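You operate a simulated robot arm through the tools that you are given. There is no shell and no other tool. Be economical: measure what you need, move in short steps, check, and stop when the job is done.

You run a simulated two-armed robot. Do the job below in one go: nothing can be reset, and whatever is moved stays where it is left.

TASK
Switch roller stand S off, roll the white engine back and pull its round battery off.
Fine: knob to 0 and switch off first; orange stop out; the engine ends off the rollers, on the track; battery on the blue mat.
Where things are to end (x, y in the base frame): white engine S 27 within 25 mm of [340, 350].

It is judged by the outcome, as a careful person would: the job done as asked, and still so three seconds after it is handed in. It fails if anything else is knocked over, pushed out of place, dropped, spilled or broken.

THE ROBOT
Two 7-joint arms with two-finger parallel grippers on one trunk, on a base that drives. Base frame: it is fixed to the floor where the robot stands at the start and does not move with it; the origin is under the middle of the robot, x ahead of it, y to its left, z up. Units: mm, degrees, N and s.
The left shoulder is at the start at [20, 138, 1225], the right one opposite. With the tool pointing down near the work surface each hand reaches from about 100 to 480 mm from the robot's upright axis, wherever it stands, measured 20 degrees to its own side. Places, roughly: grey roller stand knob [500, 200, 800]; orange stop of the model yard [-100, 300, 800]; orange stop of the roller stand [400, 300, 800]; roller stand switch [400, 200, 800]. Payload 1.57 kg a hand.
Tool frame (each hand has its own): the origin (TCP) lies between the finger pads and is the grasp point; the fingertips stand 30 mm ahead of it; z points along the fingers, y is the line along which they close. Largest opening 80 mm; finger width 17, thickness 12; the body of the gripper, 40 by 82 mm, starts 80 mm behind the TCP.
Orientation is that of the tool frame in the base frame, as [roll, pitch, yaw] about the fixed x, y, z axes, in that order (R = Rz(yaw) Ry(pitch) Rx(roll)). With the fingers straight down and closing along the base's y, the tool's x points along the base's -x, its y along +y and its z along -z.

THE INTERFACE
- The arms move only by the tool send_rows. It takes "left_targets", "right_targets" or both (then of equal length, played together; a hand with none holds still); each is a list of rows, each a list of 6 numbers: the shift along the tool's x, y, z in mm, then the turn, a rotation vector about the tool's x, y, z in degrees. In form: [[tx, ty, tz, ax, ay, az], ...]. A call has 1 to 10 rows; each row is the pose to reach, as a shift and turn from the pose commanded when the call began, along the tool's axes at that moment. "left_hand" and "right_hand" are, for a hand that has rows, the finger opening in mm, from 0 to 80, set as the call begins (left out, the last holds). Each row takes 0.2 s and may step no farther than 50 mm and 8.6 degrees from the row before; otherwise, or with a gripper value out of range, the whole call is refused. A pose out of reach is approached as far as the arm can. The call stops where the force on the tool passes 40 N (or 10 N more than at its start, if that is more) or the arm is blocked; 0.2 s more then pass. The fingers move at their own pace (about 45 mm/s each) and stop on an object; they squeeze with about 21 N. The grip force told is the motor's: it shows also when the fingers shut on nothing. Time passes only in rows, and 0.2 s behind the last, so rows that repeat a pose let the fingers close. It gives the time, the measured TCP pose, the force on the tool (base axes), the opening and the grip force at its end, in the units of the frame above (readings bear some noise), with the torque about the TCP (base axes, N m) and any sound that the robot's microphone picked up.
- Cameras (640 x 400 px; columns grow to the right, rows downward): "scene" is now at [146.6, 82.3, 1132]; the picture's right is [0.87, -0.50, 0.00], its down [-0.17, -0.30, -0.94] and it looks along [0.47, 0.82, -0.34] (base axes); focal length 214 px, centre (320, 200). "left" rides on the left gripper at [72, 7, -122] in its tool frame; the picture's right is [-0.09, 1.00, 0.00], its down [-0.84, -0.08, -0.54] and it looks along [-0.54, -0.05, 0.84] (tool axes); focal length 238 px, centre (320, 200). "right" rides on the right gripper at [72, -7, -122] in its tool frame; the picture's right is [0.09, 1.00, 0.00], its down [-0.84, 0.08, -0.54] and it looks along [-0.54, 0.05, 0.84] (tool axes); focal length 238 px, centre (320, 200). There is no depth. A picture from a camera that has moved, and an enlarged one, comes with that camera's place and axes in the base frame and with its lens.
- capture(camera): a new picture of that camera. The clock stands still meanwhile.
- slide_trunk(by): slides the trunk up (or, below 0, down) by that many mm; the arms and the scene camera ride with it, the base frame stays. It gives what a move gives, with no picture.
- drive_base(legs): drives the robot by 1 to 6 legs, each [ahead, left, turn to the left] in mm, mm and degrees, along the robot's own axes; the way and the turn of a leg run together, so that a leg with both is an arc; at most 1500 mm and 180 degrees a leg. The arms and the cameras ride along, it lands a little off, and it stops where it bumps. It gives what a move gives.
- head_to(pan, tilt): turns the head with the scene camera to pan (to the left, within 60 degrees either way) and tilt (down, from -29 to 69), counted from straight ahead of the robot. It gives what a move gives.
- inspect(camera, box): a new picture of the part [left, top, right, bottom] of that camera's present view, enlarged. The clock stands still meanwhile.
- hand_in(): hands the job in; it is judged then, once.

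Work in short steps. Places have to be worked out from the pictures, the camera data and where the tool is seen: move nearer, look again, correct. Check each grasp and each placing, and mend what went wrong. You have 120 turns and 100 pictures in all, those below and enlarged ones among them. Open the grippers and draw the arms clear of the work before you hand the job in, unless the task says otherwise; then end with one line.

The tools are called as name(argument=value, ...) on one line, values as JSON. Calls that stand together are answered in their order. send_rows: Moves the arms, as the interface text tells. Its arguments: {"type":"object","properties":{"left_targets":{"type":"array","items":{"type":"array","items":{"type":"number"}}},"left_hand":{"type":"number"},"right_targets":{"type":"array","items":{"type":"array","items":{"type":"number"}}},"right_hand":{"type":"number"}},"required":[]} The other tools are called the same way: slide_trunk (by) slides the trunk up or down; drive_base (legs) drives the base; head_to (pan, tilt) turns the head that bears the scene camera; capture (camera) takes a picture; inspect (camera, box) takes an enlarged picture of a part of a camera's view; hand_in () hands the job in.

At the start:

```text
t: 0.0
left_ee_pos: [258.2, 376.8, 1114.8]
left_tool_rot: [-172.1, -0.7, -179.1]
left_force: [-0.2, 0.1, -0.2]
left_ft_torque: [-0.02, -0.01, 0.01]
left_opening: 79.9
left_grasp_force: 0.2
right_ee_pos: [283.1, 5.8, 1127.5]
right_tool_rot: [-179.9, -9.6, 179.9]
right_force: [-0.2, 0.4, 1.0]
right_ft_torque: [-0.05, -0.02, 0.0]
right_opening: 80.0
right_grasp_force: 0.0
trunk travel left (down, up): [-600.0, 640.0]
robot x, y, heading: [1.5, 1.3, 0.1]
head pan, tilt: [60.2, 20.0]
```

scene: 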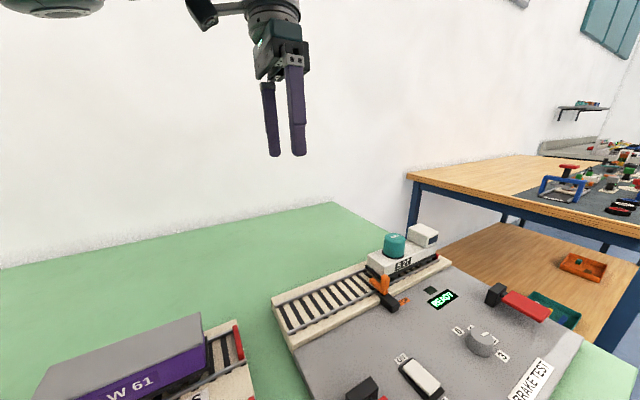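
right: 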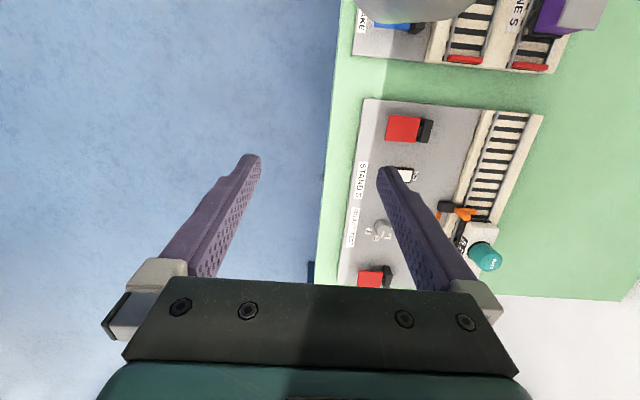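
left: 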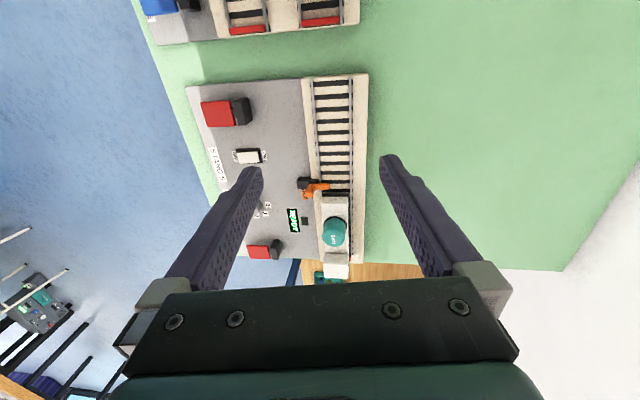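

The stand with its knob, switch, stop, engine and display is visible. I take enlarged looks at the stand from the scene and left cameras.

inspect(camera="scene", box=[260, 200, 600, 400])

inspect(camera="left", box=[180, 60, 400, 290])

head_to(pan=45, tilt=45)

capture(camera="scene")

```text
1.88 times, centred on (430, 300) of scene
camera zoom: at [146.6, 82.3, 1132.0], right [0.87, -0.5, 0.0], down [-0.17, -0.3, -0.94], along [0.47, 0.82, -0.34], focal length 404 px, centre (113, 12)
```

zoom: 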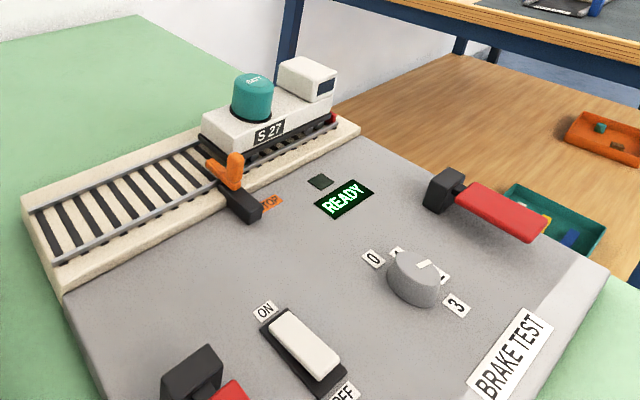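

```text
1.74 times, centred on (290, 175) of left
camera zoom: at [188.5, 399.6, 1235.3], right [0.08, 0.99, -0.14], down [0.84, 0.01, 0.54], along [0.53, -0.16, -0.83], focal length 414 px, centre (372, 244)
```

zoom: 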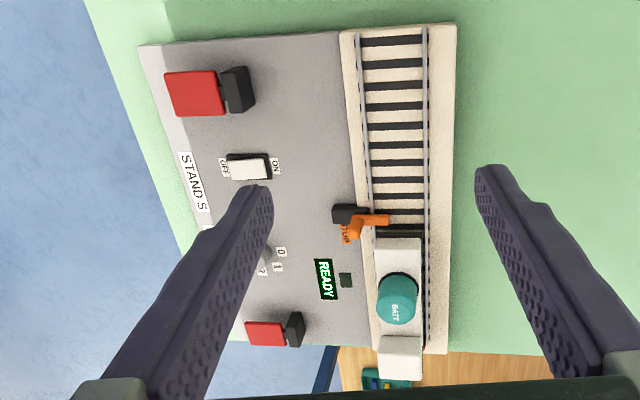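

```text
t: 0.9
left_ee_pos: [258.7, 377.1, 1115.0]
left_tool_rot: [-172.0, -0.7, -178.9]
left_force: [0.3, 0.7, 0.9]
left_ft_torque: [-0.02, 0.02, 0.0]
left_opening: 80.0
left_grasp_force: 0.0
right_ee_pos: [282.0, 4.9, 1128.8]
right_tool_rot: [-180.0, -9.7, 179.9]
right_force: [-0.4, -0.3, 0.0]
right_ft_torque: [0.01, -0.03, 0.0]
right_opening: 79.7
right_grasp_force: 0.1
trunk travel left (down, up): [-600.0, 640.0]
robot x, y, heading: [1.0, -0.5, -0.1]
head pan, tilt: [45.0, 45.0]
```

```text
94 pictures are left
camera scene: at [157.7, 59.1, 1093.4], right [0.71, -0.71, 0.0], down [-0.5, -0.5, -0.71], along [0.5, 0.5, -0.71], focal length 214 px, centre (320, 200)
```

scene: 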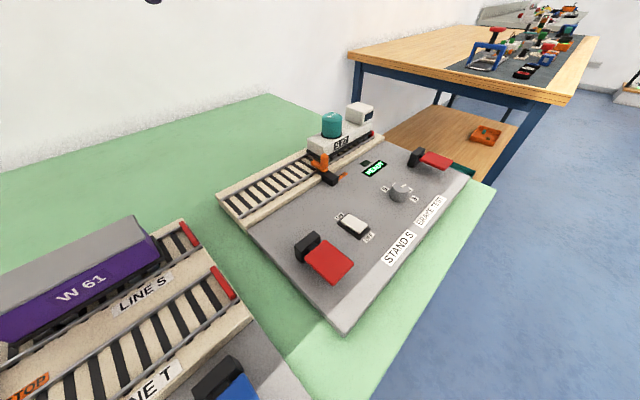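

The blue mat is not in view yet. I look elsewhere for it.

head_to(pan=-10, tilt=40)

capture(camera="scene")

head_to(pan=60, tilt=60)

capture(camera="scene")

```text
t: 2.1
left_ee_pos: [257.1, 375.9, 1113.9]
left_tool_rot: [-172.0, -0.7, -179.1]
left_force: [-0.1, -0.7, -0.6]
left_ft_torque: [-0.01, 0.0, 0.0]
left_opening: 79.9
left_grasp_force: 0.0
right_ee_pos: [283.5, 6.3, 1129.3]
right_tool_rot: [-179.9, -9.7, 179.9]
right_force: [0.1, 0.1, -0.9]
right_ft_torque: [-0.01, -0.03, 0.01]
right_opening: 79.9
right_grasp_force: 0.1
trunk travel left (down, up): [-600.0, 640.0]
robot x, y, heading: [-0.0, 1.0, -0.0]
head pan, tilt: [-10.0, 40.0]
```

```text
93 pictures are left
camera scene: at [184.0, -13.2, 1100.5], right [-0.17, -0.98, 0.0], down [-0.63, 0.11, -0.77], along [0.75, -0.13, -0.64], focal length 214 px, centre (320, 200)
```

scene: 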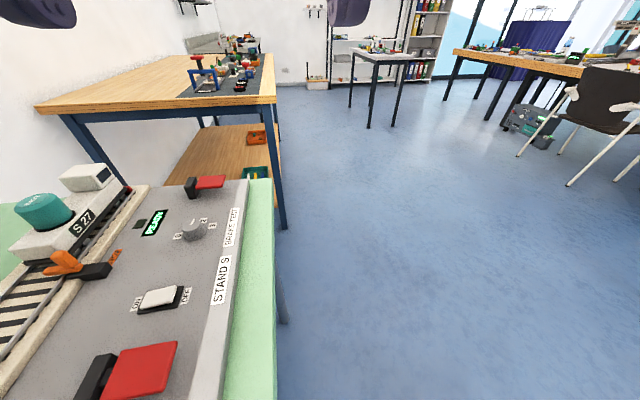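

```text
t: 3.5
left_ee_pos: [258.3, 376.4, 1115.3]
left_tool_rot: [-172.0, -0.8, -179.1]
left_force: [0.0, -0.3, 0.5]
left_ft_torque: [0.0, 0.0, -0.02]
left_opening: 80.1
left_grasp_force: 0.1
right_ee_pos: [283.8, 4.7, 1126.4]
right_tool_rot: [-179.9, -9.8, 179.9]
right_force: [-0.6, -0.9, 0.0]
right_ft_torque: [-0.01, 0.03, 0.01]
right_opening: 80.0
right_grasp_force: 0.0
trunk travel left (down, up): [-600.0, 640.0]
robot x, y, heading: [0.7, -0.5, 0.1]
head pan, tilt: [60.0, 60.0]
```

```text
92 pictures are left
camera scene: at [133.6, 59.2, 1073.8], right [0.87, -0.5, 0.0], down [-0.43, -0.75, -0.5], along [0.25, 0.43, -0.87], focal length 214 px, centre (320, 200)
```

scene: 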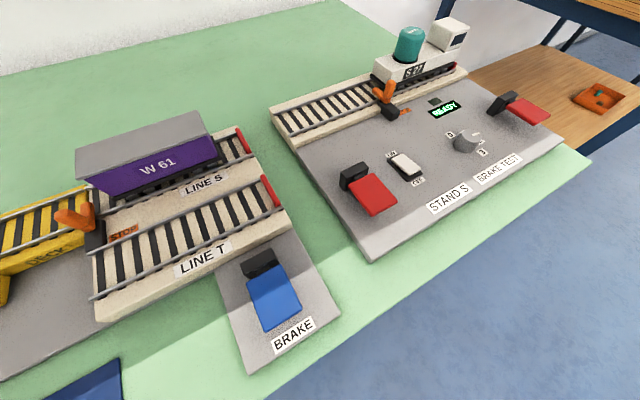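

The stand lies along the table edge (edge at y≈30), and the blue mat is near (-110,140). I drive ahead along the edge to bring the knob within reach, then look down with the left wrist camera.

drive_base(legs=[[180, 0, 0]])

head_to(pan=55, tilt=60)

capture(camera="scene")

capture(camera="left")

```text
t: 5.0
left_ee_pos: [436.1, 375.4, 1115.4]
left_tool_rot: [-171.9, -0.6, -179.3]
left_force: [-0.7, -0.8, 0.4]
left_ft_torque: [0.01, -0.03, 0.03]
left_opening: 79.9
left_grasp_force: 0.1
right_ee_pos: [460.5, 4.1, 1128.7]
right_tool_rot: [-179.9, -9.7, 179.6]
right_force: [0.4, 0.2, -0.6]
right_ft_torque: [-0.01, 0.03, 0.01]
right_opening: 79.9
right_grasp_force: 0.1
trunk travel left (down, up): [-600.0, 640.0]
robot x, y, heading: [178.6, -2.0, 0.0]
head pan, tilt: [60.0, 60.0]
```

```text
t: 5.7
left_ee_pos: [436.4, 374.3, 1114.7]
left_tool_rot: [-172.0, -0.6, -179.2]
left_force: [0.0, 0.1, -1.3]
left_ft_torque: [-0.01, -0.03, 0.02]
left_opening: 80.2
left_grasp_force: 0.2
right_ee_pos: [458.6, 4.0, 1126.6]
right_tool_rot: [-179.8, -9.8, 179.7]
right_force: [0.7, 0.2, -0.2]
right_ft_torque: [-0.03, 0.03, -0.02]
right_opening: 80.0
right_grasp_force: 0.1
trunk travel left (down, up): [-600.0, 640.0]
robot x, y, heading: [177.8, -4.0, -0.0]
head pan, tilt: [55.0, 60.0]
```

```text
91 pictures are left
camera scene: at [315.1, 55.3, 1073.8], right [0.82, -0.58, 0.0], down [-0.5, -0.71, -0.5], along [0.29, 0.41, -0.87], focal length 214 px, centre (320, 200)
```

scene: 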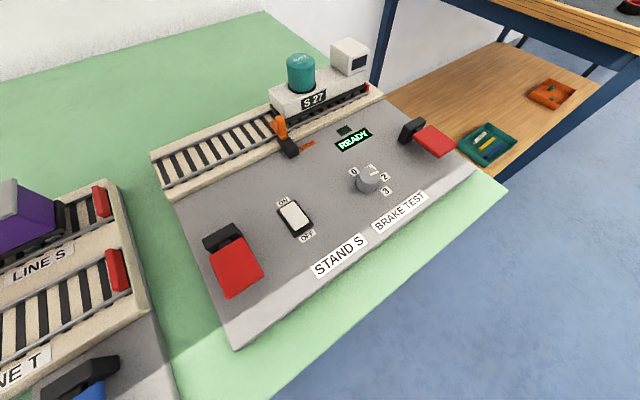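

```text
90 pictures are left
camera left: at [366.5, 399.0, 1235.0], right [0.08, 0.99, -0.14], down [0.84, 0.01, 0.54], along [0.53, -0.16, -0.83], focal length 238 px, centre (320, 200)
```

left: 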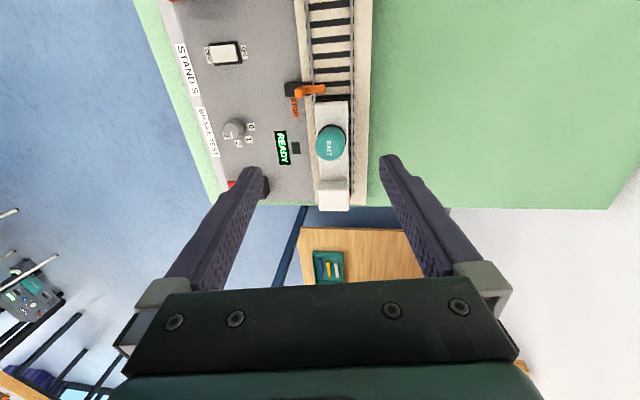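

Knob is near (484,164). I zoom to read the knob's state, the switch and the stop.

inspect(camera="scene", box=[330, 130, 410, 205])

inspect(camera="scene", box=[250, 30, 390, 165])

inspect(camera="left", box=[160, 0, 400, 220])

```text
5.33 times, centred on (370, 168) of scene
camera zoom: at [315.1, 55.3, 1073.8], right [0.82, -0.58, 0.0], down [-0.5, -0.71, -0.5], along [0.29, 0.41, -0.87], focal length 1144 px, centre (53, 373)
```

zoom: 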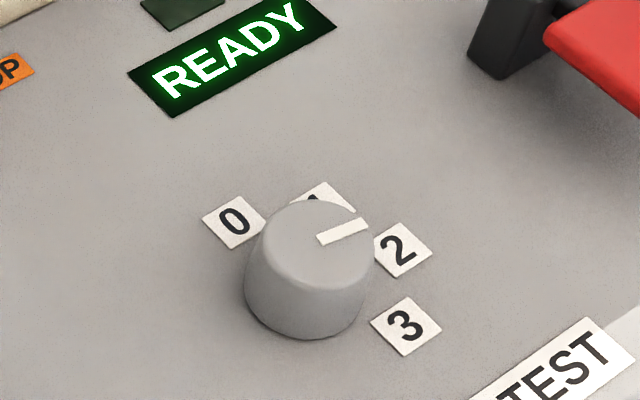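

```text
2.96 times, centred on (320, 98) of scene
camera zoom: at [315.1, 55.3, 1073.8], right [0.82, -0.58, 0.0], down [-0.5, -0.71, -0.5], along [0.29, 0.41, -0.87], focal length 636 px, centre (320, 504)
```

zoom: 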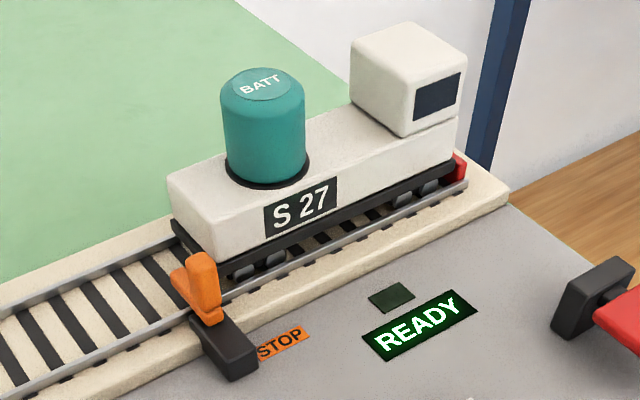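

```text
1.82 times, centred on (280, 110) of left
camera zoom: at [366.5, 399.0, 1235.0], right [0.08, 0.99, -0.14], down [0.84, 0.01, 0.54], along [0.53, -0.16, -0.83], focal length 433 px, centre (393, 364)
```

zoom: 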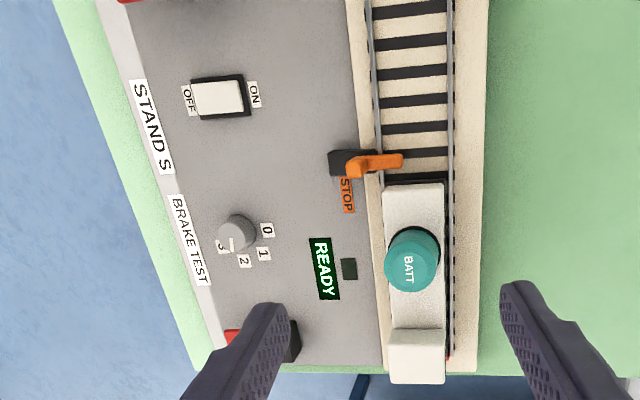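

Panel is at z≈800 and the knob is near (473,171). Its mark points to 2 (+x), so 0 (+y) needs a 90° turn counter-clockwise from above. I move the left hand above the knob, levelling the tool, and look again.

send_rows(left_targets=[[-5, -24, 34, -1.1, 0, 0], [-10, -49, 69, -2.3, 0, 0], [-15, -73, 103, -3.4, 0, 0], [-20, -98, 138, -4.6, 0, 0], [-26, -122, 172, -5.7, 0, 0], [-31, -147, 207, -6.9, 0, 0], [-37, -171, 235, -8, 0, 0]], left_hand=70)

capture(camera="left")

capture(camera="scene")

```text
t: 6.5
left_ee_pos: [475.3, 283.5, 1060.6]
left_tool_rot: [-162.5, 8.6, -173.9]
left_force: [0.4, -0.2, -0.6]
left_ft_torque: [-0.02, -0.02, 0.01]
left_opening: 69.8
left_grasp_force: 0.0
right_ee_pos: [459.9, 4.4, 1127.0]
right_tool_rot: [-179.9, -9.7, 179.7]
right_force: [-0.2, 0.2, -0.3]
right_ft_torque: [0.01, -0.02, 0.01]
right_opening: 79.9
right_grasp_force: 0.0
trunk travel left (down, up): [-600.0, 640.0]
robot x, y, heading: [178.4, -2.5, -0.2]
head pan, tilt: [55.0, 60.0]
stopped in row 3 (left hand): the arm was blocked; the commanded pose is now the measured one
```

```text
86 pictures are left
camera left: at [384.2, 317.0, 1163.0], right [0.04, 0.96, -0.28], down [0.73, 0.17, 0.66], along [0.68, -0.23, -0.7], focal length 238 px, centre (320, 200)
```

left: 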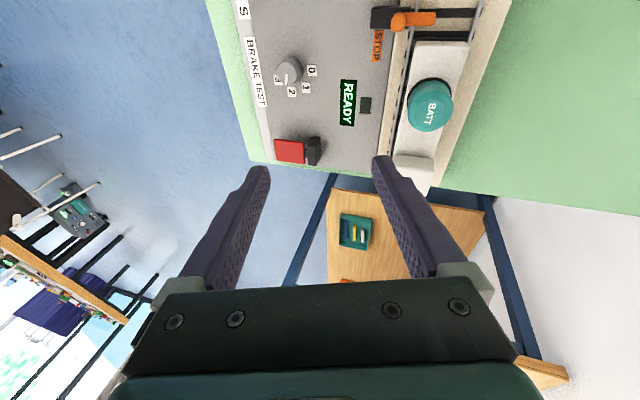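

```text
85 pictures are left
camera scene: at [315.2, 55.4, 1073.8], right [0.82, -0.58, 0.0], down [-0.5, -0.71, -0.5], along [0.29, 0.41, -0.87], focal length 214 px, centre (320, 200)
```

scene: 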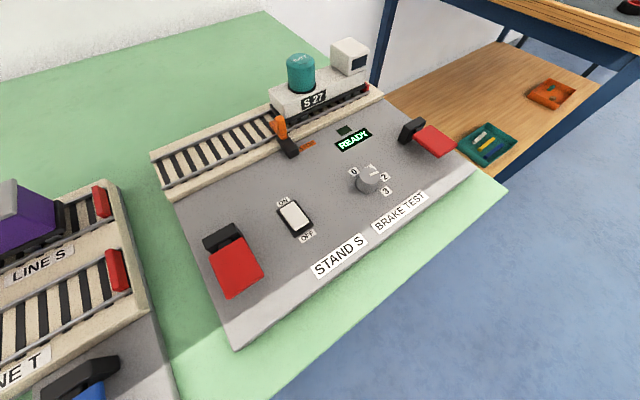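

The arm got blocked near the folded posture. I level the tool while going straight down here, where the arm is more extended.

send_rows(left_targets=[[3, 6, 19, -2.8, 1.7, 0.5], [6, 12, 38, -5.6, 3.4, 1], [9, 18, 57, -8.3, 5, 1.6], [12, 24, 76, -11, 6.7, 2.1], [15, 30, 95, -13.8, 8.4, 2.7], [18, 36, 113, -16.6, 10, 3.2]])

```text
t: 7.2
left_ee_pos: [463.0, 274.4, 995.9]
left_tool_rot: [-161.6, 3.2, -171.0]
left_force: [1.1, 0.0, 0.0]
left_ft_torque: [0.01, -0.01, 0.02]
left_opening: 70.1
left_grasp_force: 0.0
right_ee_pos: [460.0, 3.6, 1127.4]
right_tool_rot: [-179.9, -9.7, 179.7]
right_force: [-0.1, -0.2, -0.3]
right_ft_torque: [0.03, 0.05, -0.01]
right_opening: 79.8
right_grasp_force: 0.0
trunk travel left (down, up): [-600.0, 640.0]
robot x, y, heading: [178.7, -1.4, 0.0]
head pan, tilt: [55.0, 60.0]
stopped in row 3 (left hand): the arm was blocked; the commanded pose is now the measured one
```

Still blocked, perhaps by lag in the wrist joints. I test a small slow turn only.

send_rows(left_targets=[[0, 0, 0, -2, 0, 0], [0, 0, 0, -4, 0, 0], [0, 0, 0, -6, 0, 0], [0, 0, 0, -8, 0, 0], [0, 0, 0, -8, 0, 0]])

head_to(pan=55, tilt=20)

capture(camera="scene")

```text
t: 8.2
left_ee_pos: [456.2, 263.2, 987.5]
left_tool_rot: [-161.7, 1.5, -165.9]
left_force: [0.4, -0.5, 0.2]
left_ft_torque: [-0.02, 0.0, -0.01]
left_opening: 70.3
left_grasp_force: 0.0
right_ee_pos: [459.1, 3.7, 1126.9]
right_tool_rot: [-179.9, -9.7, 179.7]
right_force: [0.0, -0.6, 0.6]
right_ft_torque: [0.0, 0.05, 0.01]
right_opening: 80.2
right_grasp_force: 0.0
trunk travel left (down, up): [-600.0, 640.0]
robot x, y, heading: [178.7, -2.8, -0.1]
head pan, tilt: [55.0, 60.0]
stopped in row 5 (left hand): the arm was blocked; the commanded pose is now the measured one
```

```text
t: 9.3
left_ee_pos: [457.4, 264.8, 988.1]
left_tool_rot: [-161.7, 1.7, -165.9]
left_force: [0.4, -0.1, 0.0]
left_ft_torque: [0.03, 0.01, 0.01]
left_opening: 70.0
left_grasp_force: 0.0
right_ee_pos: [460.2, 3.5, 1127.4]
right_tool_rot: [-179.9, -9.7, 179.7]
right_force: [-0.6, -0.1, 0.9]
right_ft_torque: [0.0, 0.01, 0.01]
right_opening: 80.0
right_grasp_force: 0.1
trunk travel left (down, up): [-600.0, 640.0]
robot x, y, heading: [178.7, 1.4, -0.4]
head pan, tilt: [55.0, 20.0]
```

```text
84 pictures are left
camera scene: at [330.4, 76.9, 1131.9], right [0.82, -0.58, 0.0], down [-0.2, -0.28, -0.94], along [0.54, 0.77, -0.34], focal length 214 px, centre (320, 200)
```

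scene: 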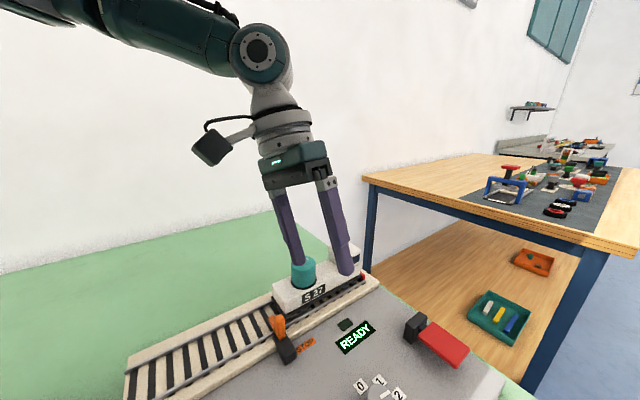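

The forearm slopes in from the left and the wrist is at a bend limit. I go lower toward the knob keeping the orientation, where the posture should unfold, and then level.

send_rows(left_targets=[[0, -6, 10, 0, 0, 0], [1, -14, 22, 0, 0, 0], [2, -22, 35, 0, 0, 0], [3, -32, 50, 0, 0, 0], [4, -42, 67, 0, 0, 0], [4, -42, 67, -3, 0, 0], [4, -42, 67, -6, 0, 0]])

capture(camera="scene")

```text
t: 10.1
left_ee_pos: [458.3, 237.5, 959.9]
left_tool_rot: [-155.1, -0.5, -159.1]
left_force: [-0.2, -0.9, 0.4]
left_ft_torque: [0.0, -0.01, 0.01]
left_opening: 70.0
left_grasp_force: 0.0
right_ee_pos: [459.0, 3.1, 1128.0]
right_tool_rot: [-179.9, -9.8, 179.8]
right_force: [0.9, 0.2, 0.4]
right_ft_torque: [-0.01, 0.01, 0.02]
right_opening: 80.0
right_grasp_force: 0.0
trunk travel left (down, up): [-600.0, 640.0]
robot x, y, heading: [175.3, -0.2, -0.1]
head pan, tilt: [55.0, 20.0]
stopped in row 3 (left hand): the arm was blocked; the commanded pose is now the measured one
```

```text
83 pictures are left
camera scene: at [330.4, 77.0, 1132.0], right [0.82, -0.58, 0.0], down [-0.2, -0.28, -0.94], along [0.54, 0.77, -0.34], focal length 214 px, centre (320, 200)
```

scene: 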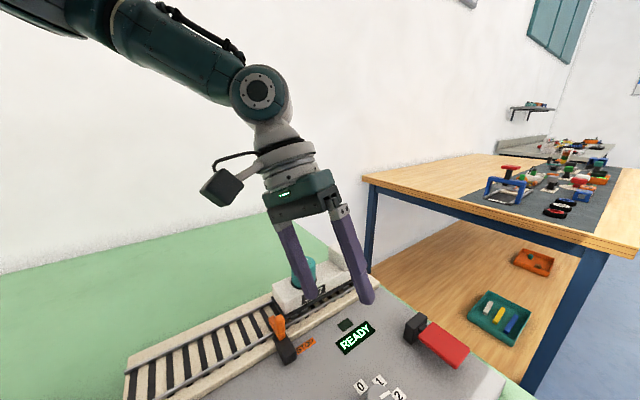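

A wrist joint is saturated. Raising the trunk makes the forearm steeper for the same hand height, so I raise it by 150 and try to level.

slide_trunk(by=150)

send_rows(left_targets=[[0, 0, 10, 0, 0, 0], [0, 0, 30, 0, 0, 0], [0, 0, 50, 0, 0, 0], [0, 0, 70, 0, 0, 0], [0, 0, 90, 0, 0, 0], [0, 0, 110, 0, 0, 0]])

capture(camera="scene")

```text
t: 11.8
left_ee_pos: [458.2, 237.6, 1110.0]
left_tool_rot: [-155.3, -0.3, -159.1]
left_force: [0.4, 0.2, -0.4]
left_ft_torque: [0.01, 0.0, 0.0]
left_opening: 70.1
left_grasp_force: 0.0
right_ee_pos: [458.8, 4.1, 1277.6]
right_tool_rot: [-179.9, -9.8, 179.7]
right_force: [0.1, 0.3, -0.8]
right_ft_torque: [0.0, 0.01, 0.01]
right_opening: 79.8
right_grasp_force: 0.0
trunk travel left (down, up): [-750.0, 490.0]
robot x, y, heading: [178.6, -1.2, -0.2]
head pan, tilt: [55.0, 20.0]
```

```text
t: 12.7
left_ee_pos: [463.8, 230.0, 1055.9]
left_tool_rot: [-152.0, -2.3, -151.6]
left_force: [-0.5, 0.4, -0.3]
left_ft_torque: [0.02, 0.0, -0.01]
left_opening: 70.2
left_grasp_force: 0.0
right_ee_pos: [459.8, 4.8, 1277.2]
right_tool_rot: [-179.9, -9.7, 179.8]
right_force: [-0.5, -0.3, -0.9]
right_ft_torque: [0.01, 0.01, 0.04]
right_opening: 79.9
right_grasp_force: 0.1
trunk travel left (down, up): [-750.0, 490.0]
robot x, y, heading: [174.3, 1.0, -0.3]
head pan, tilt: [55.0, 20.0]
stopped in row 4 (left hand): the arm was blocked; the commanded pose is now the measured one
```

```text
82 pictures are left
camera scene: at [330.4, 77.0, 1282.0], right [0.82, -0.58, 0.0], down [-0.2, -0.28, -0.94], along [0.54, 0.77, -0.34], focal length 214 px, centre (320, 200)
```

scene: 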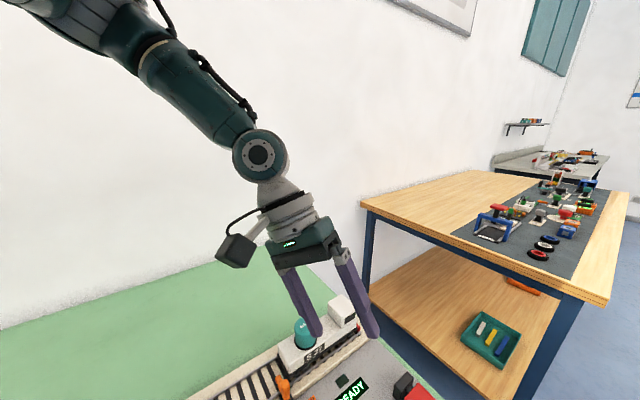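

The bend isn't the limit, and the yaw keeps drifting counter-clockwise, so I suspect the last joint's turn limit. I test a turn about the tool's -z.

send_rows(left_targets=[[0, 0, 0, 0, 0, -5], [0, 0, 0, 0, 0, -10], [0, 0, 0, 0, 0, -15], [0, 0, 0, 0, 0, -20], [0, 0, 0, 0, 0, -25], [0, 0, 0, 0, 0, -30]])

send_rows(left_targets=[[0, 0, 0, -4, 0, 0], [0, 0, 0, -8, 0, 0], [0, 0, 0, -12, 0, 0], [0, 0, 0, -16, 0, 0]])

```text
t: 14.1
left_ee_pos: [454.9, 234.0, 1049.2]
left_tool_rot: [-156.5, -17.3, -121.2]
left_force: [0.7, -0.5, 0.8]
left_ft_torque: [0.01, 0.0, 0.02]
left_opening: 69.9
left_grasp_force: 0.1
right_ee_pos: [460.4, 4.3, 1277.5]
right_tool_rot: [-180.0, -9.8, 179.6]
right_force: [-0.1, 0.5, -0.2]
right_ft_torque: [0.02, -0.05, 0.02]
right_opening: 80.2
right_grasp_force: 0.0
trunk travel left (down, up): [-750.0, 490.0]
robot x, y, heading: [174.5, 0.2, -0.2]
head pan, tilt: [55.0, 20.0]
```

```text
t: 14.8
left_ee_pos: [451.6, 243.2, 1049.9]
left_tool_rot: [-162.8, -19.7, -116.3]
left_force: [-0.2, 0.4, 0.6]
left_ft_torque: [-0.02, -0.01, -0.02]
left_opening: 69.8
left_grasp_force: 0.1
right_ee_pos: [460.1, 4.0, 1277.0]
right_tool_rot: [-179.9, -9.8, 179.7]
right_force: [0.3, -0.8, -0.4]
right_ft_torque: [0.0, 0.04, -0.01]
right_opening: 79.8
right_grasp_force: 0.1
trunk travel left (down, up): [-750.0, 490.0]
robot x, y, heading: [175.3, -1.1, -0.2]
head pan, tilt: [55.0, 20.0]
stopped in row 3 (left hand): the arm was blocked; the commanded pose is now the measured one
```

I look at the arm's overall posture to understand the limiting joint.

head_to(pan=60, tilt=0)

capture(camera="scene")

```text
t: 15.6
left_ee_pos: [452.6, 242.4, 1050.6]
left_tool_rot: [-162.5, -19.7, -116.4]
left_force: [-0.3, -0.6, 0.5]
left_ft_torque: [0.0, -0.02, -0.02]
left_opening: 69.9
left_grasp_force: 0.1
right_ee_pos: [460.0, 3.6, 1276.3]
right_tool_rot: [-180.0, -9.8, 179.7]
right_force: [-0.8, 0.2, -0.3]
right_ft_torque: [-0.02, 0.01, 0.01]
right_opening: 80.1
right_grasp_force: 0.0
trunk travel left (down, up): [-750.0, 490.0]
robot x, y, heading: [174.3, -1.8, -0.4]
head pan, tilt: [60.0, 0.0]
```

```text
81 pictures are left
camera scene: at [322.0, 78.6, 1314.2], right [0.86, -0.5, 0.0], down [0.0, 0.0, -1.0], along [0.5, 0.86, 0.0], focal length 214 px, centre (320, 200)
```

scene: 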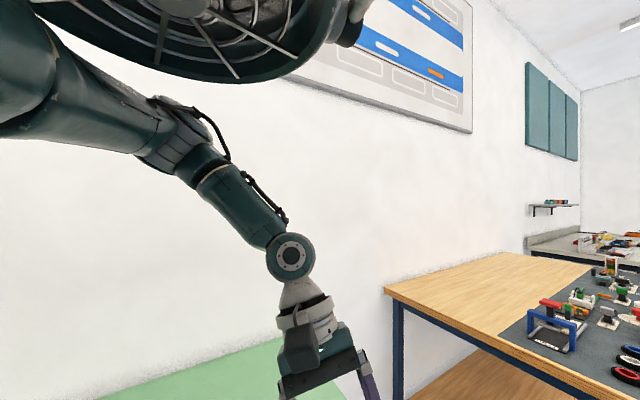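

The elbow sits out to the left. I return to about the starting hand pose (relative to the robot), to test a straight descent from there.

send_rows(left_targets=[[-3, 0, -25, -1.9, -0.3, 6.5], [-7, 0, -50, -3.9, -0.7, 13.1], [-10, -1, -75, -5.8, -1, 19.6], [-13, -1, -100, -7.8, -1.3, 26.2], [-16, -1, -126, -9.7, -1.6, 32.8], [-20, -1, -151, -11.6, -2, 39.3], [-23, -1, -176, -13.6, -2.3, 45.9], [-26, -2, -201, -15.5, -2.6, 52.4], [-30, -2, -226, -17.5, -3, 59], [-33, -2, -251, -19.4, -3.3, 65.5]])

```text
t: 17.8
left_ee_pos: [437.0, 371.7, 1258.2]
left_tool_rot: [-169.9, -0.6, 179.7]
left_force: [0.1, -0.3, 0.2]
left_ft_torque: [-0.02, 0.0, -0.01]
left_opening: 70.2
left_grasp_force: 0.0
right_ee_pos: [460.1, 3.5, 1277.6]
right_tool_rot: [-179.9, -9.8, 179.8]
right_force: [0.0, -0.3, -0.5]
right_ft_torque: [-0.03, 0.01, -0.02]
right_opening: 80.2
right_grasp_force: 0.1
trunk travel left (down, up): [-750.0, 490.0]
robot x, y, heading: [176.2, 0.4, 0.0]
head pan, tilt: [60.0, 0.0]
```

Back near the start pose. Now a straight descent of 180 mm with slow levelling.

send_rows(left_targets=[[0, 3, 18, -1, 0, 0], [0, 6, 36, -2, 0, 0], [0, 9, 53, -3, 0, 0], [0, 12, 71, -4, 0, 0], [0, 16, 89, -5, 0, 0], [0, 19, 106, -6, 0, 0], [0, 22, 124, -7, 0, 0], [0, 25, 142, -8, 0, 0], [0, 28, 160, -9, 0, 0], [0, 31, 177, -10, 0, 0]])

```text
t: 20.0
left_ee_pos: [438.7, 382.6, 1084.8]
left_tool_rot: [178.0, 0.0, 180.0]
left_force: [0.1, 0.2, -0.7]
left_ft_torque: [-0.02, 0.02, 0.01]
left_opening: 69.8
left_grasp_force: 0.0
right_ee_pos: [458.6, 3.5, 1276.9]
right_tool_rot: [-179.9, -9.8, 179.7]
right_force: [-0.4, -1.2, 0.1]
right_ft_torque: [0.0, 0.0, -0.01]
right_opening: 80.0
right_grasp_force: 0.0
trunk travel left (down, up): [-750.0, 490.0]
robot x, y, heading: [173.8, -1.3, -0.2]
head pan, tilt: [60.0, 0.0]
```

The descent worked and the tool is vertical. Now I move toward the knob's y slowly while descending.

send_rows(left_targets=[[-3, -20, 10, 0, 0, 0], [-6, -40, 20, 0, 0, 0], [-9, -60, 30, 0, 0, 0], [-12, -80, 40, 0, 0, 0], [-15, -100, 50, 0, 0, 0], [-18, -120, 60, 0, 0, 0], [-21, -140, 70, 0, 0, 0], [-25, -160, 80, 0, 0, 0], [-29, -180, 90, 0, 0, 0], [-33, -200, 100, 0, 0, 0]])

capture(camera="left")

```text
t: 22.2
left_ee_pos: [470.7, 184.6, 978.2]
left_tool_rot: [177.9, 0.1, 179.9]
left_force: [-1.0, -0.5, -0.6]
left_ft_torque: [-0.03, 0.01, 0.02]
left_opening: 70.2
left_grasp_force: 0.0
right_ee_pos: [459.4, 3.2, 1277.4]
right_tool_rot: [-179.9, -9.8, 179.8]
right_force: [-0.2, -0.2, 0.1]
right_ft_torque: [-0.06, -0.01, 0.03]
right_opening: 80.0
right_grasp_force: 0.1
trunk travel left (down, up): [-750.0, 490.0]
robot x, y, heading: [176.1, -1.2, -0.3]
head pan, tilt: [60.0, 0.0]
```

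```text
80 pictures are left
camera left: at [400.0, 187.7, 1101.2], right [0.09, 0.99, 0.04], down [0.84, -0.1, 0.54], along [0.54, -0.02, -0.84], focal length 238 px, centre (320, 200)
```

left: 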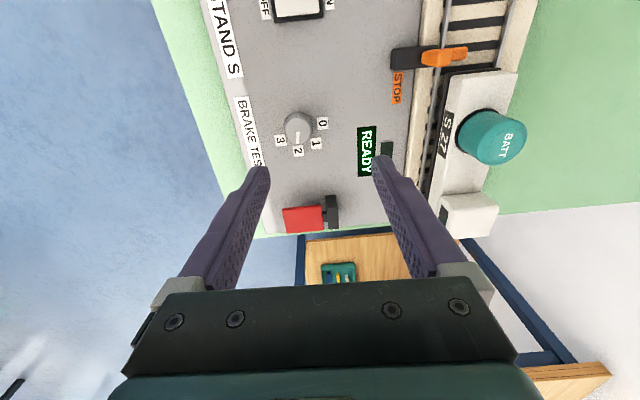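

The tool is vertical over the knob area; knob works out at about (476,168). I zoom in for details.

inspect(camera="left", box=[250, 90, 350, 170])

```text
5.00 times, centred on (300, 130) of left
camera zoom: at [400.0, 187.7, 1101.2], right [0.09, 0.99, 0.04], down [0.84, -0.1, 0.54], along [0.54, -0.02, -0.84], focal length 1192 px, centre (420, 550)
```

zoom: 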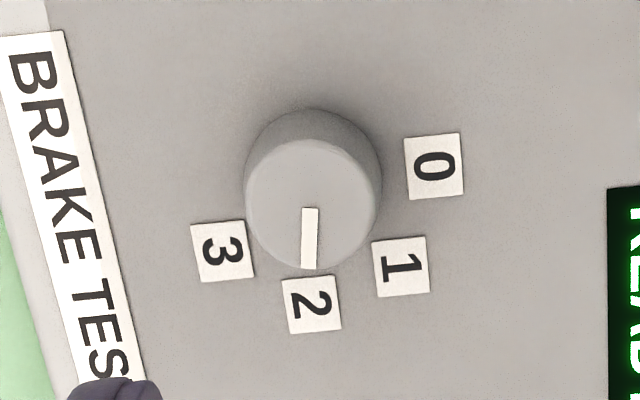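

Mark is exactly at 2, and the knob top centre is ≈(479,166), Ø33. I move over it, down to z≈900, with the tool pre-turned 45° clockwise.

send_rows(left_targets=[[-1, -3, 13, 0, 0, 7.5], [-3, -7, 26, 0, 0, 15], [-4, -10, 39, 0, 0, 22.5], [-5, -14, 52, 0, 0, 30], [-7, -18, 65, 0, 0, 37.5], [-8, -21, 78, 0, 0, 45]])

capture(camera="left")

```text
t: 23.6
left_ee_pos: [479.3, 166.9, 899.6]
left_tool_rot: [178.4, -1.2, 134.8]
left_force: [-0.6, 0.8, 0.1]
left_ft_torque: [0.02, 0.01, 0.02]
left_opening: 70.0
left_grasp_force: 0.1
right_ee_pos: [459.1, 4.1, 1276.3]
right_tool_rot: [-179.9, -9.9, 179.6]
right_force: [-0.2, -0.8, 0.5]
right_ft_torque: [-0.01, 0.0, 0.0]
right_opening: 80.0
right_grasp_force: 0.1
trunk travel left (down, up): [-750.0, 490.0]
robot x, y, heading: [172.5, -2.0, -0.1]
head pan, tilt: [60.0, 0.0]
```

```text
78 pictures are left
camera left: at [434.2, 219.8, 1024.2], right [0.77, 0.64, 0.02], down [0.53, -0.67, 0.52], along [0.35, -0.39, -0.85], focal length 238 px, centre (320, 200)
```

left: 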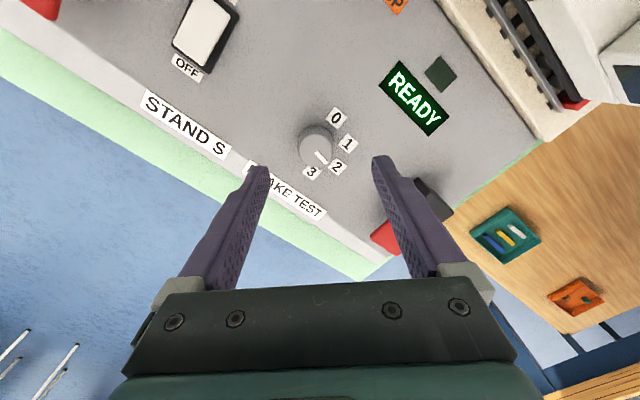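

Aligned: the knob from here is at (480,167), right under the TCP. I descend to z≈838.

send_rows(left_targets=[[0, 0, 15, 0, 0, 0], [-1, -1, 30, 0, 0, 0], [-1, -1, 45, 0, 0, 0], [-1, -1, 55, 0, 0, 0], [-1, -1, 62, 0, 0, 0], [-1, -1, 62, 0, 0, 0]])

capture(camera="left")

```text
t: 25.0
left_ee_pos: [479.3, 168.1, 839.6]
left_tool_rot: [178.4, -1.4, 134.8]
left_force: [-0.8, 0.2, -0.8]
left_ft_torque: [-0.01, 0.05, 0.01]
left_opening: 70.1
left_grasp_force: 0.1
right_ee_pos: [459.4, 5.3, 1277.9]
right_tool_rot: [-179.9, -9.8, 179.7]
right_force: [-0.1, 0.9, 0.1]
right_ft_torque: [0.01, -0.01, 0.01]
right_opening: 80.3
right_grasp_force: 0.0
trunk travel left (down, up): [-750.0, 490.0]
robot x, y, heading: [175.9, 2.9, -0.1]
head pan, tilt: [60.0, 0.0]
```

```text
77 pictures are left
camera left: at [434.6, 220.6, 962.0], right [0.77, 0.64, 0.03], down [0.53, -0.67, 0.52], along [0.35, -0.39, -0.85], focal length 238 px, centre (320, 200)
```

left: 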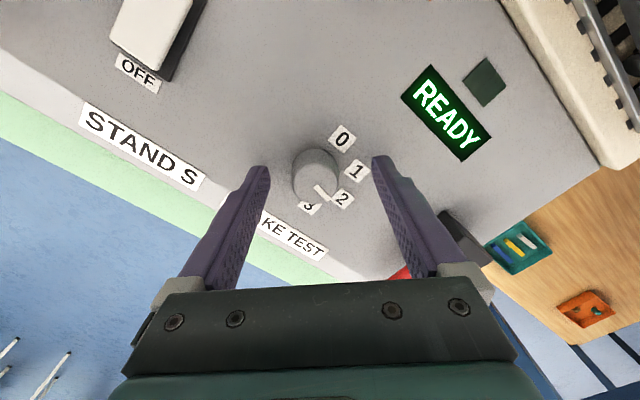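

The knob sits centred between the fingertips. I close on it.

send_rows(left_targets=[[0, 0, 2, 0, 0, 0], [0, 0, 3, 0, 0, 0], [0, 0, 3, 0, 0, 0], [0, 0, 3, 0, 0, 0], [0, 0, 3, 0, 0, 0]], left_hand=20)

capture(camera="left")

```text
t: 26.2
left_ee_pos: [477.3, 165.2, 834.7]
left_tool_rot: [178.6, -1.3, 134.9]
left_force: [-8.2, -7.5, 10.2]
left_ft_torque: [-0.76, 0.8, -0.05]
left_opening: 33.9
left_grasp_force: 40.1
right_ee_pos: [459.0, 3.0, 1276.6]
right_tool_rot: [-179.9, -9.7, 179.7]
right_force: [-0.4, 0.1, 0.2]
right_ft_torque: [-0.02, 0.01, -0.04]
right_opening: 80.0
right_grasp_force: 0.0
trunk travel left (down, up): [-750.0, 490.0]
robot x, y, heading: [174.9, -1.6, -0.4]
head pan, tilt: [60.0, 0.0]
```

```text
76 pictures are left
camera left: at [432.8, 218.3, 958.7], right [0.77, 0.64, 0.02], down [0.54, -0.66, 0.52], along [0.35, -0.39, -0.85], focal length 238 px, centre (320, 200)
```

left: 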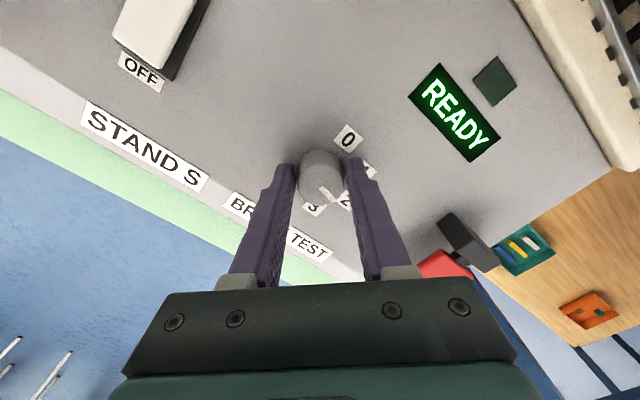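

Gripped (34 mm), with about 11 N sideways from a 3 mm offset. I relieve that by shifting and start turning counter-clockwise.

send_rows(left_targets=[[0, -3, 0, 0, 0, 0], [0, -3, 0, 0, 0, -6], [0, -3, 0, 0, 0, -12], [0, -3, 0, 0, 0, -18], [0, -3, 0, 0, 0, -24], [0, -3, 0, 0, 0, -30], [0, -3, 0, 0, 0, -36], [0, -3, 0, 0, 0, -42], [0, -3, 0, 0, 0, -46]])

capture(camera="left")

```text
t: 28.2
left_ee_pos: [475.8, 162.7, 834.7]
left_tool_rot: [178.3, 0.0, -179.0]
left_force: [-5.3, -10.7, 5.6]
left_ft_torque: [-1.02, 0.86, 0.01]
left_opening: 33.7
left_grasp_force: 41.8
right_ee_pos: [458.6, 1.4, 1277.8]
right_tool_rot: [-179.8, -9.7, 179.6]
right_force: [0.1, 0.1, 0.2]
right_ft_torque: [0.02, 0.02, -0.01]
right_opening: 80.0
right_grasp_force: 0.1
trunk travel left (down, up): [-750.0, 490.0]
robot x, y, heading: [174.4, -2.3, -0.2]
head pan, tilt: [60.0, 0.0]
```

```text
75 pictures are left
camera left: at [405.4, 165.5, 957.0], right [0.07, 1.0, 0.03], down [0.84, -0.08, 0.54], along [0.54, -0.01, -0.84], focal length 238 px, centre (320, 200)
```

left: 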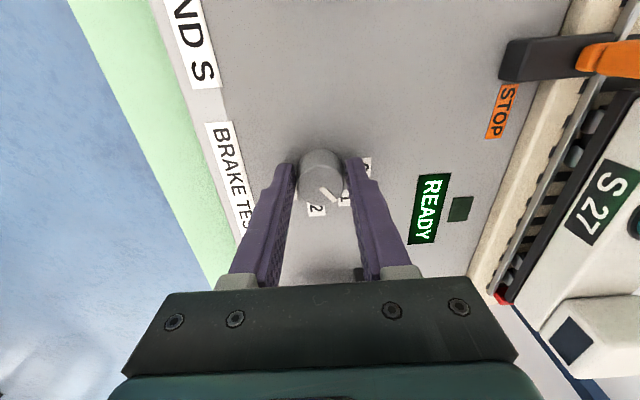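

It is at 1 now. I continue the second half of the turn, relieving a little more in -y.

send_rows(left_targets=[[0, -2, 0, 0, 0, 0], [0, -2, 0, 0, 0, -6], [0, -2, 0, 0, 0, -12], [0, -2, 0, 0, 0, -18], [0, -2, 0, 0, 0, -24], [0, -2, 0, 0, 0, -30], [0, -2, 0, 0, 0, -36], [0, -2, 0, 0, 0, -42], [0, -2, 0, 0, 0, -46]])

capture(camera="left")

```text
t: 30.2
left_ee_pos: [478.2, 160.7, 834.6]
left_tool_rot: [178.9, 1.5, -132.9]
left_force: [-4.1, -12.0, 10.8]
left_ft_torque: [-1.34, -0.05, -0.02]
left_opening: 33.5
left_grasp_force: 41.0
right_ee_pos: [458.5, 1.3, 1277.4]
right_tool_rot: [-179.8, -9.8, 179.6]
right_force: [-0.6, -0.9, -0.3]
right_ft_torque: [-0.02, 0.03, 0.01]
right_opening: 80.0
right_grasp_force: 0.1
trunk travel left (down, up): [-750.0, 490.0]
robot x, y, heading: [176.8, -0.6, -0.4]
head pan, tilt: [60.0, 0.0]
```

```text
74 pictures are left
camera left: at [424.7, 109.7, 954.8], right [-0.67, 0.75, 0.02], down [0.62, 0.54, 0.56], along [0.41, 0.39, -0.83], focal length 238 px, centre (320, 200)
```

left: 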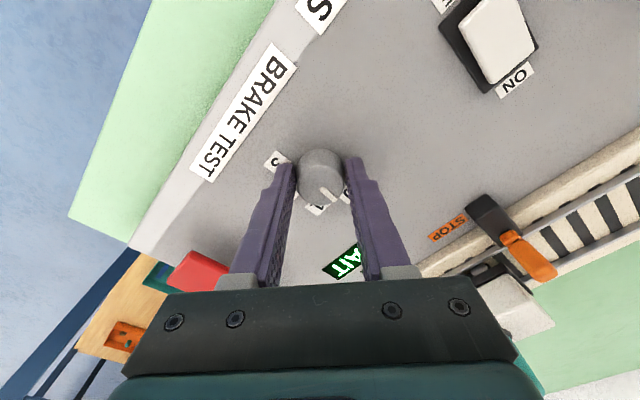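

The display now reads "WAIT". I open the fingers, raise a bit and check the knob.

send_rows(left_targets=[[0, 0, 0, 0, 0, 0], [0, 0, 0, 0, 0, 0], [0, 0, -20, 0, 0, 0], [0, 0, -50, 0, 0, 0], [0, 0, -80, 0, 0, 0]], left_hand=70)

capture(camera="left")

inspect(camera="left", box=[240, 80, 400, 260])

```text
t: 31.4
left_ee_pos: [475.9, 160.8, 916.2]
left_tool_rot: [178.7, 1.6, -133.1]
left_force: [0.2, -0.2, -0.2]
left_ft_torque: [-0.02, 0.01, 0.02]
left_opening: 70.0
left_grasp_force: 0.0
right_ee_pos: [459.7, 3.6, 1276.2]
right_tool_rot: [-179.9, -9.8, 179.8]
right_force: [1.2, 0.6, -0.1]
right_ft_torque: [0.0, 0.0, 0.03]
right_opening: 80.1
right_grasp_force: 0.0
trunk travel left (down, up): [-750.0, 490.0]
robot x, y, heading: [176.3, -1.7, -0.4]
head pan, tilt: [60.0, 0.0]
```

```text
73 pictures are left
camera left: at [423.7, 109.6, 1035.2], right [-0.66, 0.75, 0.03], down [0.63, 0.54, 0.56], along [0.41, 0.39, -0.83], focal length 238 px, centre (320, 200)
```

left: 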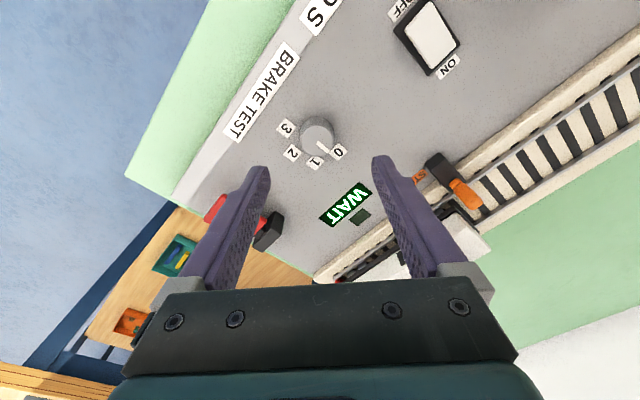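

```text
2.22 times, centred on (320, 170) of left
camera zoom: at [423.7, 109.6, 1035.2], right [-0.66, 0.75, 0.03], down [0.63, 0.54, 0.56], along [0.41, 0.39, -0.83], focal length 530 px, centre (320, 267)
```

zoom: 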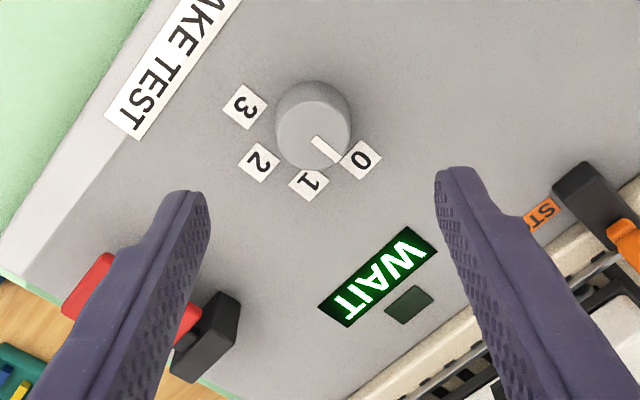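

Knob is at 0. While the display says WAIT, I move over the switch (≈(362,180)), turning the tool back and closing the fingers, and look again.

send_rows(left_targets=[[12, 14, 0, 0, 0, 7.8], [24, 29, 0, 0, 0, 15.6], [36, 44, 0, 0, 0, 23.5], [48, 58, 0, 0, 0, 31.3], [60, 73, 0, 0, 0, 39.2], [73, 88, 0, 0, 0, 47]], left_hand=0)

capture(camera="left")

head_to(pan=60, tilt=60)

capture(camera="scene")

```text
t: 32.8
left_ee_pos: [364.7, 169.3, 915.2]
left_tool_rot: [177.8, 0.2, 179.9]
left_force: [0.3, 0.3, -0.4]
left_ft_torque: [-0.03, 0.0, 0.01]
left_opening: 0.0
left_grasp_force: 21.4
right_ee_pos: [459.2, 2.9, 1277.5]
right_tool_rot: [-179.9, -9.8, 179.7]
right_force: [1.3, 0.1, 0.5]
right_ft_torque: [-0.02, 0.0, 0.03]
right_opening: 80.0
right_grasp_force: 0.0
trunk travel left (down, up): [-750.0, 490.0]
robot x, y, heading: [176.0, -2.5, -0.2]
head pan, tilt: [60.0, 0.0]
```

```text
71 pictures are left
camera left: at [293.0, 172.6, 1036.1], right [0.1, 0.99, 0.04], down [0.83, -0.1, 0.54], along [0.54, -0.02, -0.84], focal length 238 px, centre (320, 200)
```

left: 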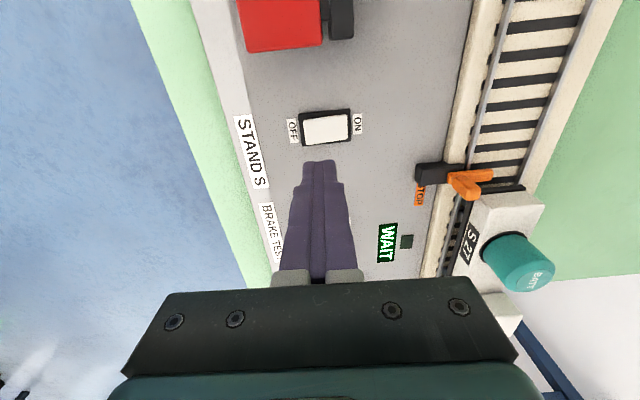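

```text
t: 34.1
left_ee_pos: [364.0, 168.9, 914.5]
left_tool_rot: [177.9, 0.1, 180.0]
left_force: [0.9, 0.1, 0.2]
left_ft_torque: [0.0, 0.03, -0.03]
left_opening: 0.2
left_grasp_force: 21.4
right_ee_pos: [459.6, 3.3, 1276.8]
right_tool_rot: [-179.9, -9.8, 179.7]
right_force: [0.1, -0.5, -0.9]
right_ft_torque: [-0.02, 0.02, 0.01]
right_opening: 80.1
right_grasp_force: 0.1
trunk travel left (down, up): [-750.0, 490.0]
robot x, y, heading: [175.0, 1.0, -0.1]
head pan, tilt: [60.0, 60.0]
```

```text
70 pictures are left
camera scene: at [310.3, 58.5, 1223.9], right [0.86, -0.5, 0.0], down [-0.44, -0.75, -0.5], along [0.25, 0.43, -0.87], focal length 214 px, centre (320, 200)
```

scene: 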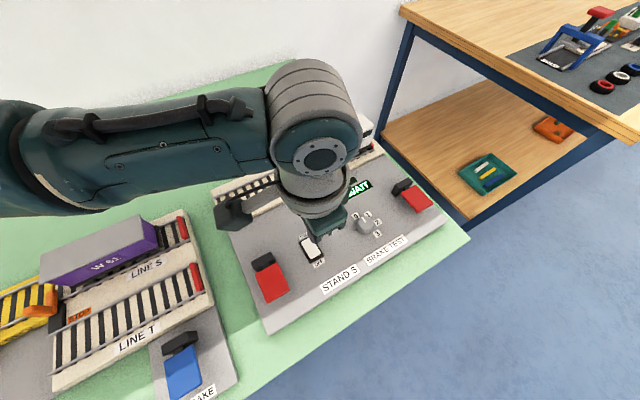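

Switch centre ≈(360,181), with OFF at the -y end. I zoom in to see which side is up.

inspect(camera="left", box=[270, 90, 380, 170])

inspect(camera="scene", box=[280, 170, 400, 280])

```text
5.00 times, centred on (325, 130) of left
camera zoom: at [293.4, 172.3, 1036.0], right [0.09, 1.0, 0.04], down [0.84, -0.1, 0.54], along [0.54, -0.02, -0.84], focal length 1192 px, centre (295, 550)
```

zoom: 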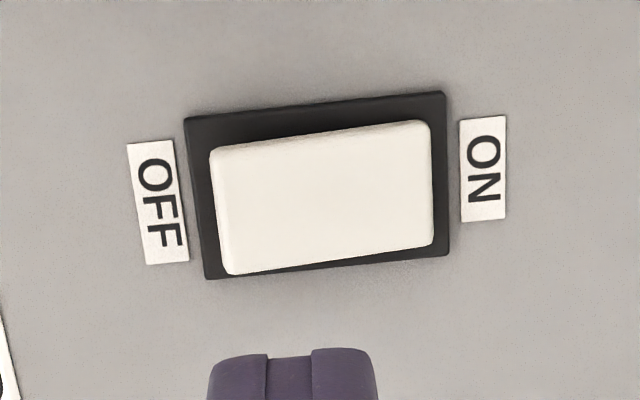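

```text
3.64 times, centred on (340, 225) of scene
camera zoom: at [310.3, 58.5, 1223.9], right [0.86, -0.5, 0.0], down [-0.44, -0.75, -0.5], along [0.25, 0.43, -0.87], focal length 780 px, centre (247, 109)
```

zoom: 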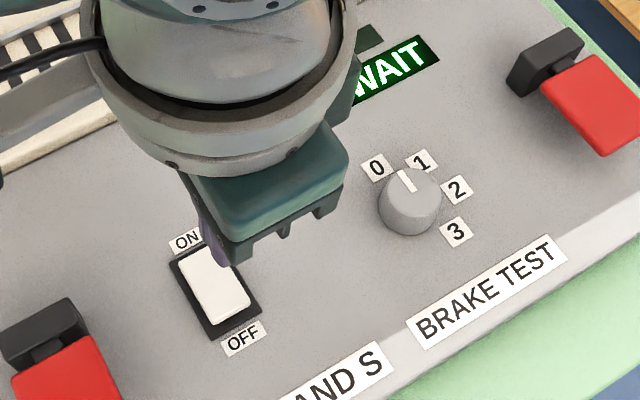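

OFF side is up, ON is pressed. I let 2 s pass to see whether WAIT clears.

send_rows(left_targets=[[0, 0, 0, 0, 0, 0], [0, 0, 0, 0, 0, 0], [0, 0, 0, 0, 0, 0], [0, 0, 0, 0, 0, 0], [0, 0, 0, 0, 0, 0], [0, 0, 0, 0, 0, 0], [0, 0, 0, 0, 0, 0], [0, 0, 0, 0, 0, 0], [0, 0, 0, 0, 0, 0], [0, 0, 0, 0, 0, 0]])

capture(camera="left")

```text
t: 36.3
left_ee_pos: [364.7, 168.9, 914.6]
left_tool_rot: [177.9, 0.1, 179.9]
left_force: [0.4, -0.6, -0.5]
left_ft_torque: [-0.02, 0.03, 0.0]
left_opening: 0.0
left_grasp_force: 21.2
right_ee_pos: [459.6, 3.8, 1276.9]
right_tool_rot: [-179.9, -9.8, 179.7]
right_force: [0.6, -0.4, 0.3]
right_ft_torque: [-0.01, 0.03, 0.0]
right_opening: 80.0
right_grasp_force: 0.1
trunk travel left (down, up): [-750.0, 490.0]
robot x, y, heading: [173.8, 0.5, 0.1]
head pan, tilt: [60.0, 60.0]
```

```text
67 pictures are left
camera left: at [293.3, 172.4, 1036.0], right [0.09, 0.99, 0.04], down [0.84, -0.1, 0.54], along [0.54, -0.02, -0.84], focal length 238 px, centre (320, 200)
```

left: 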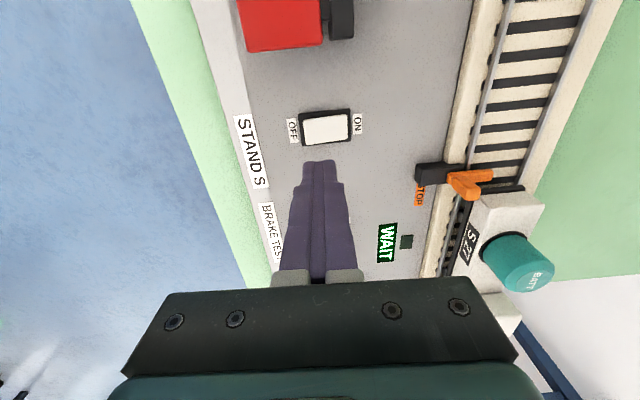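

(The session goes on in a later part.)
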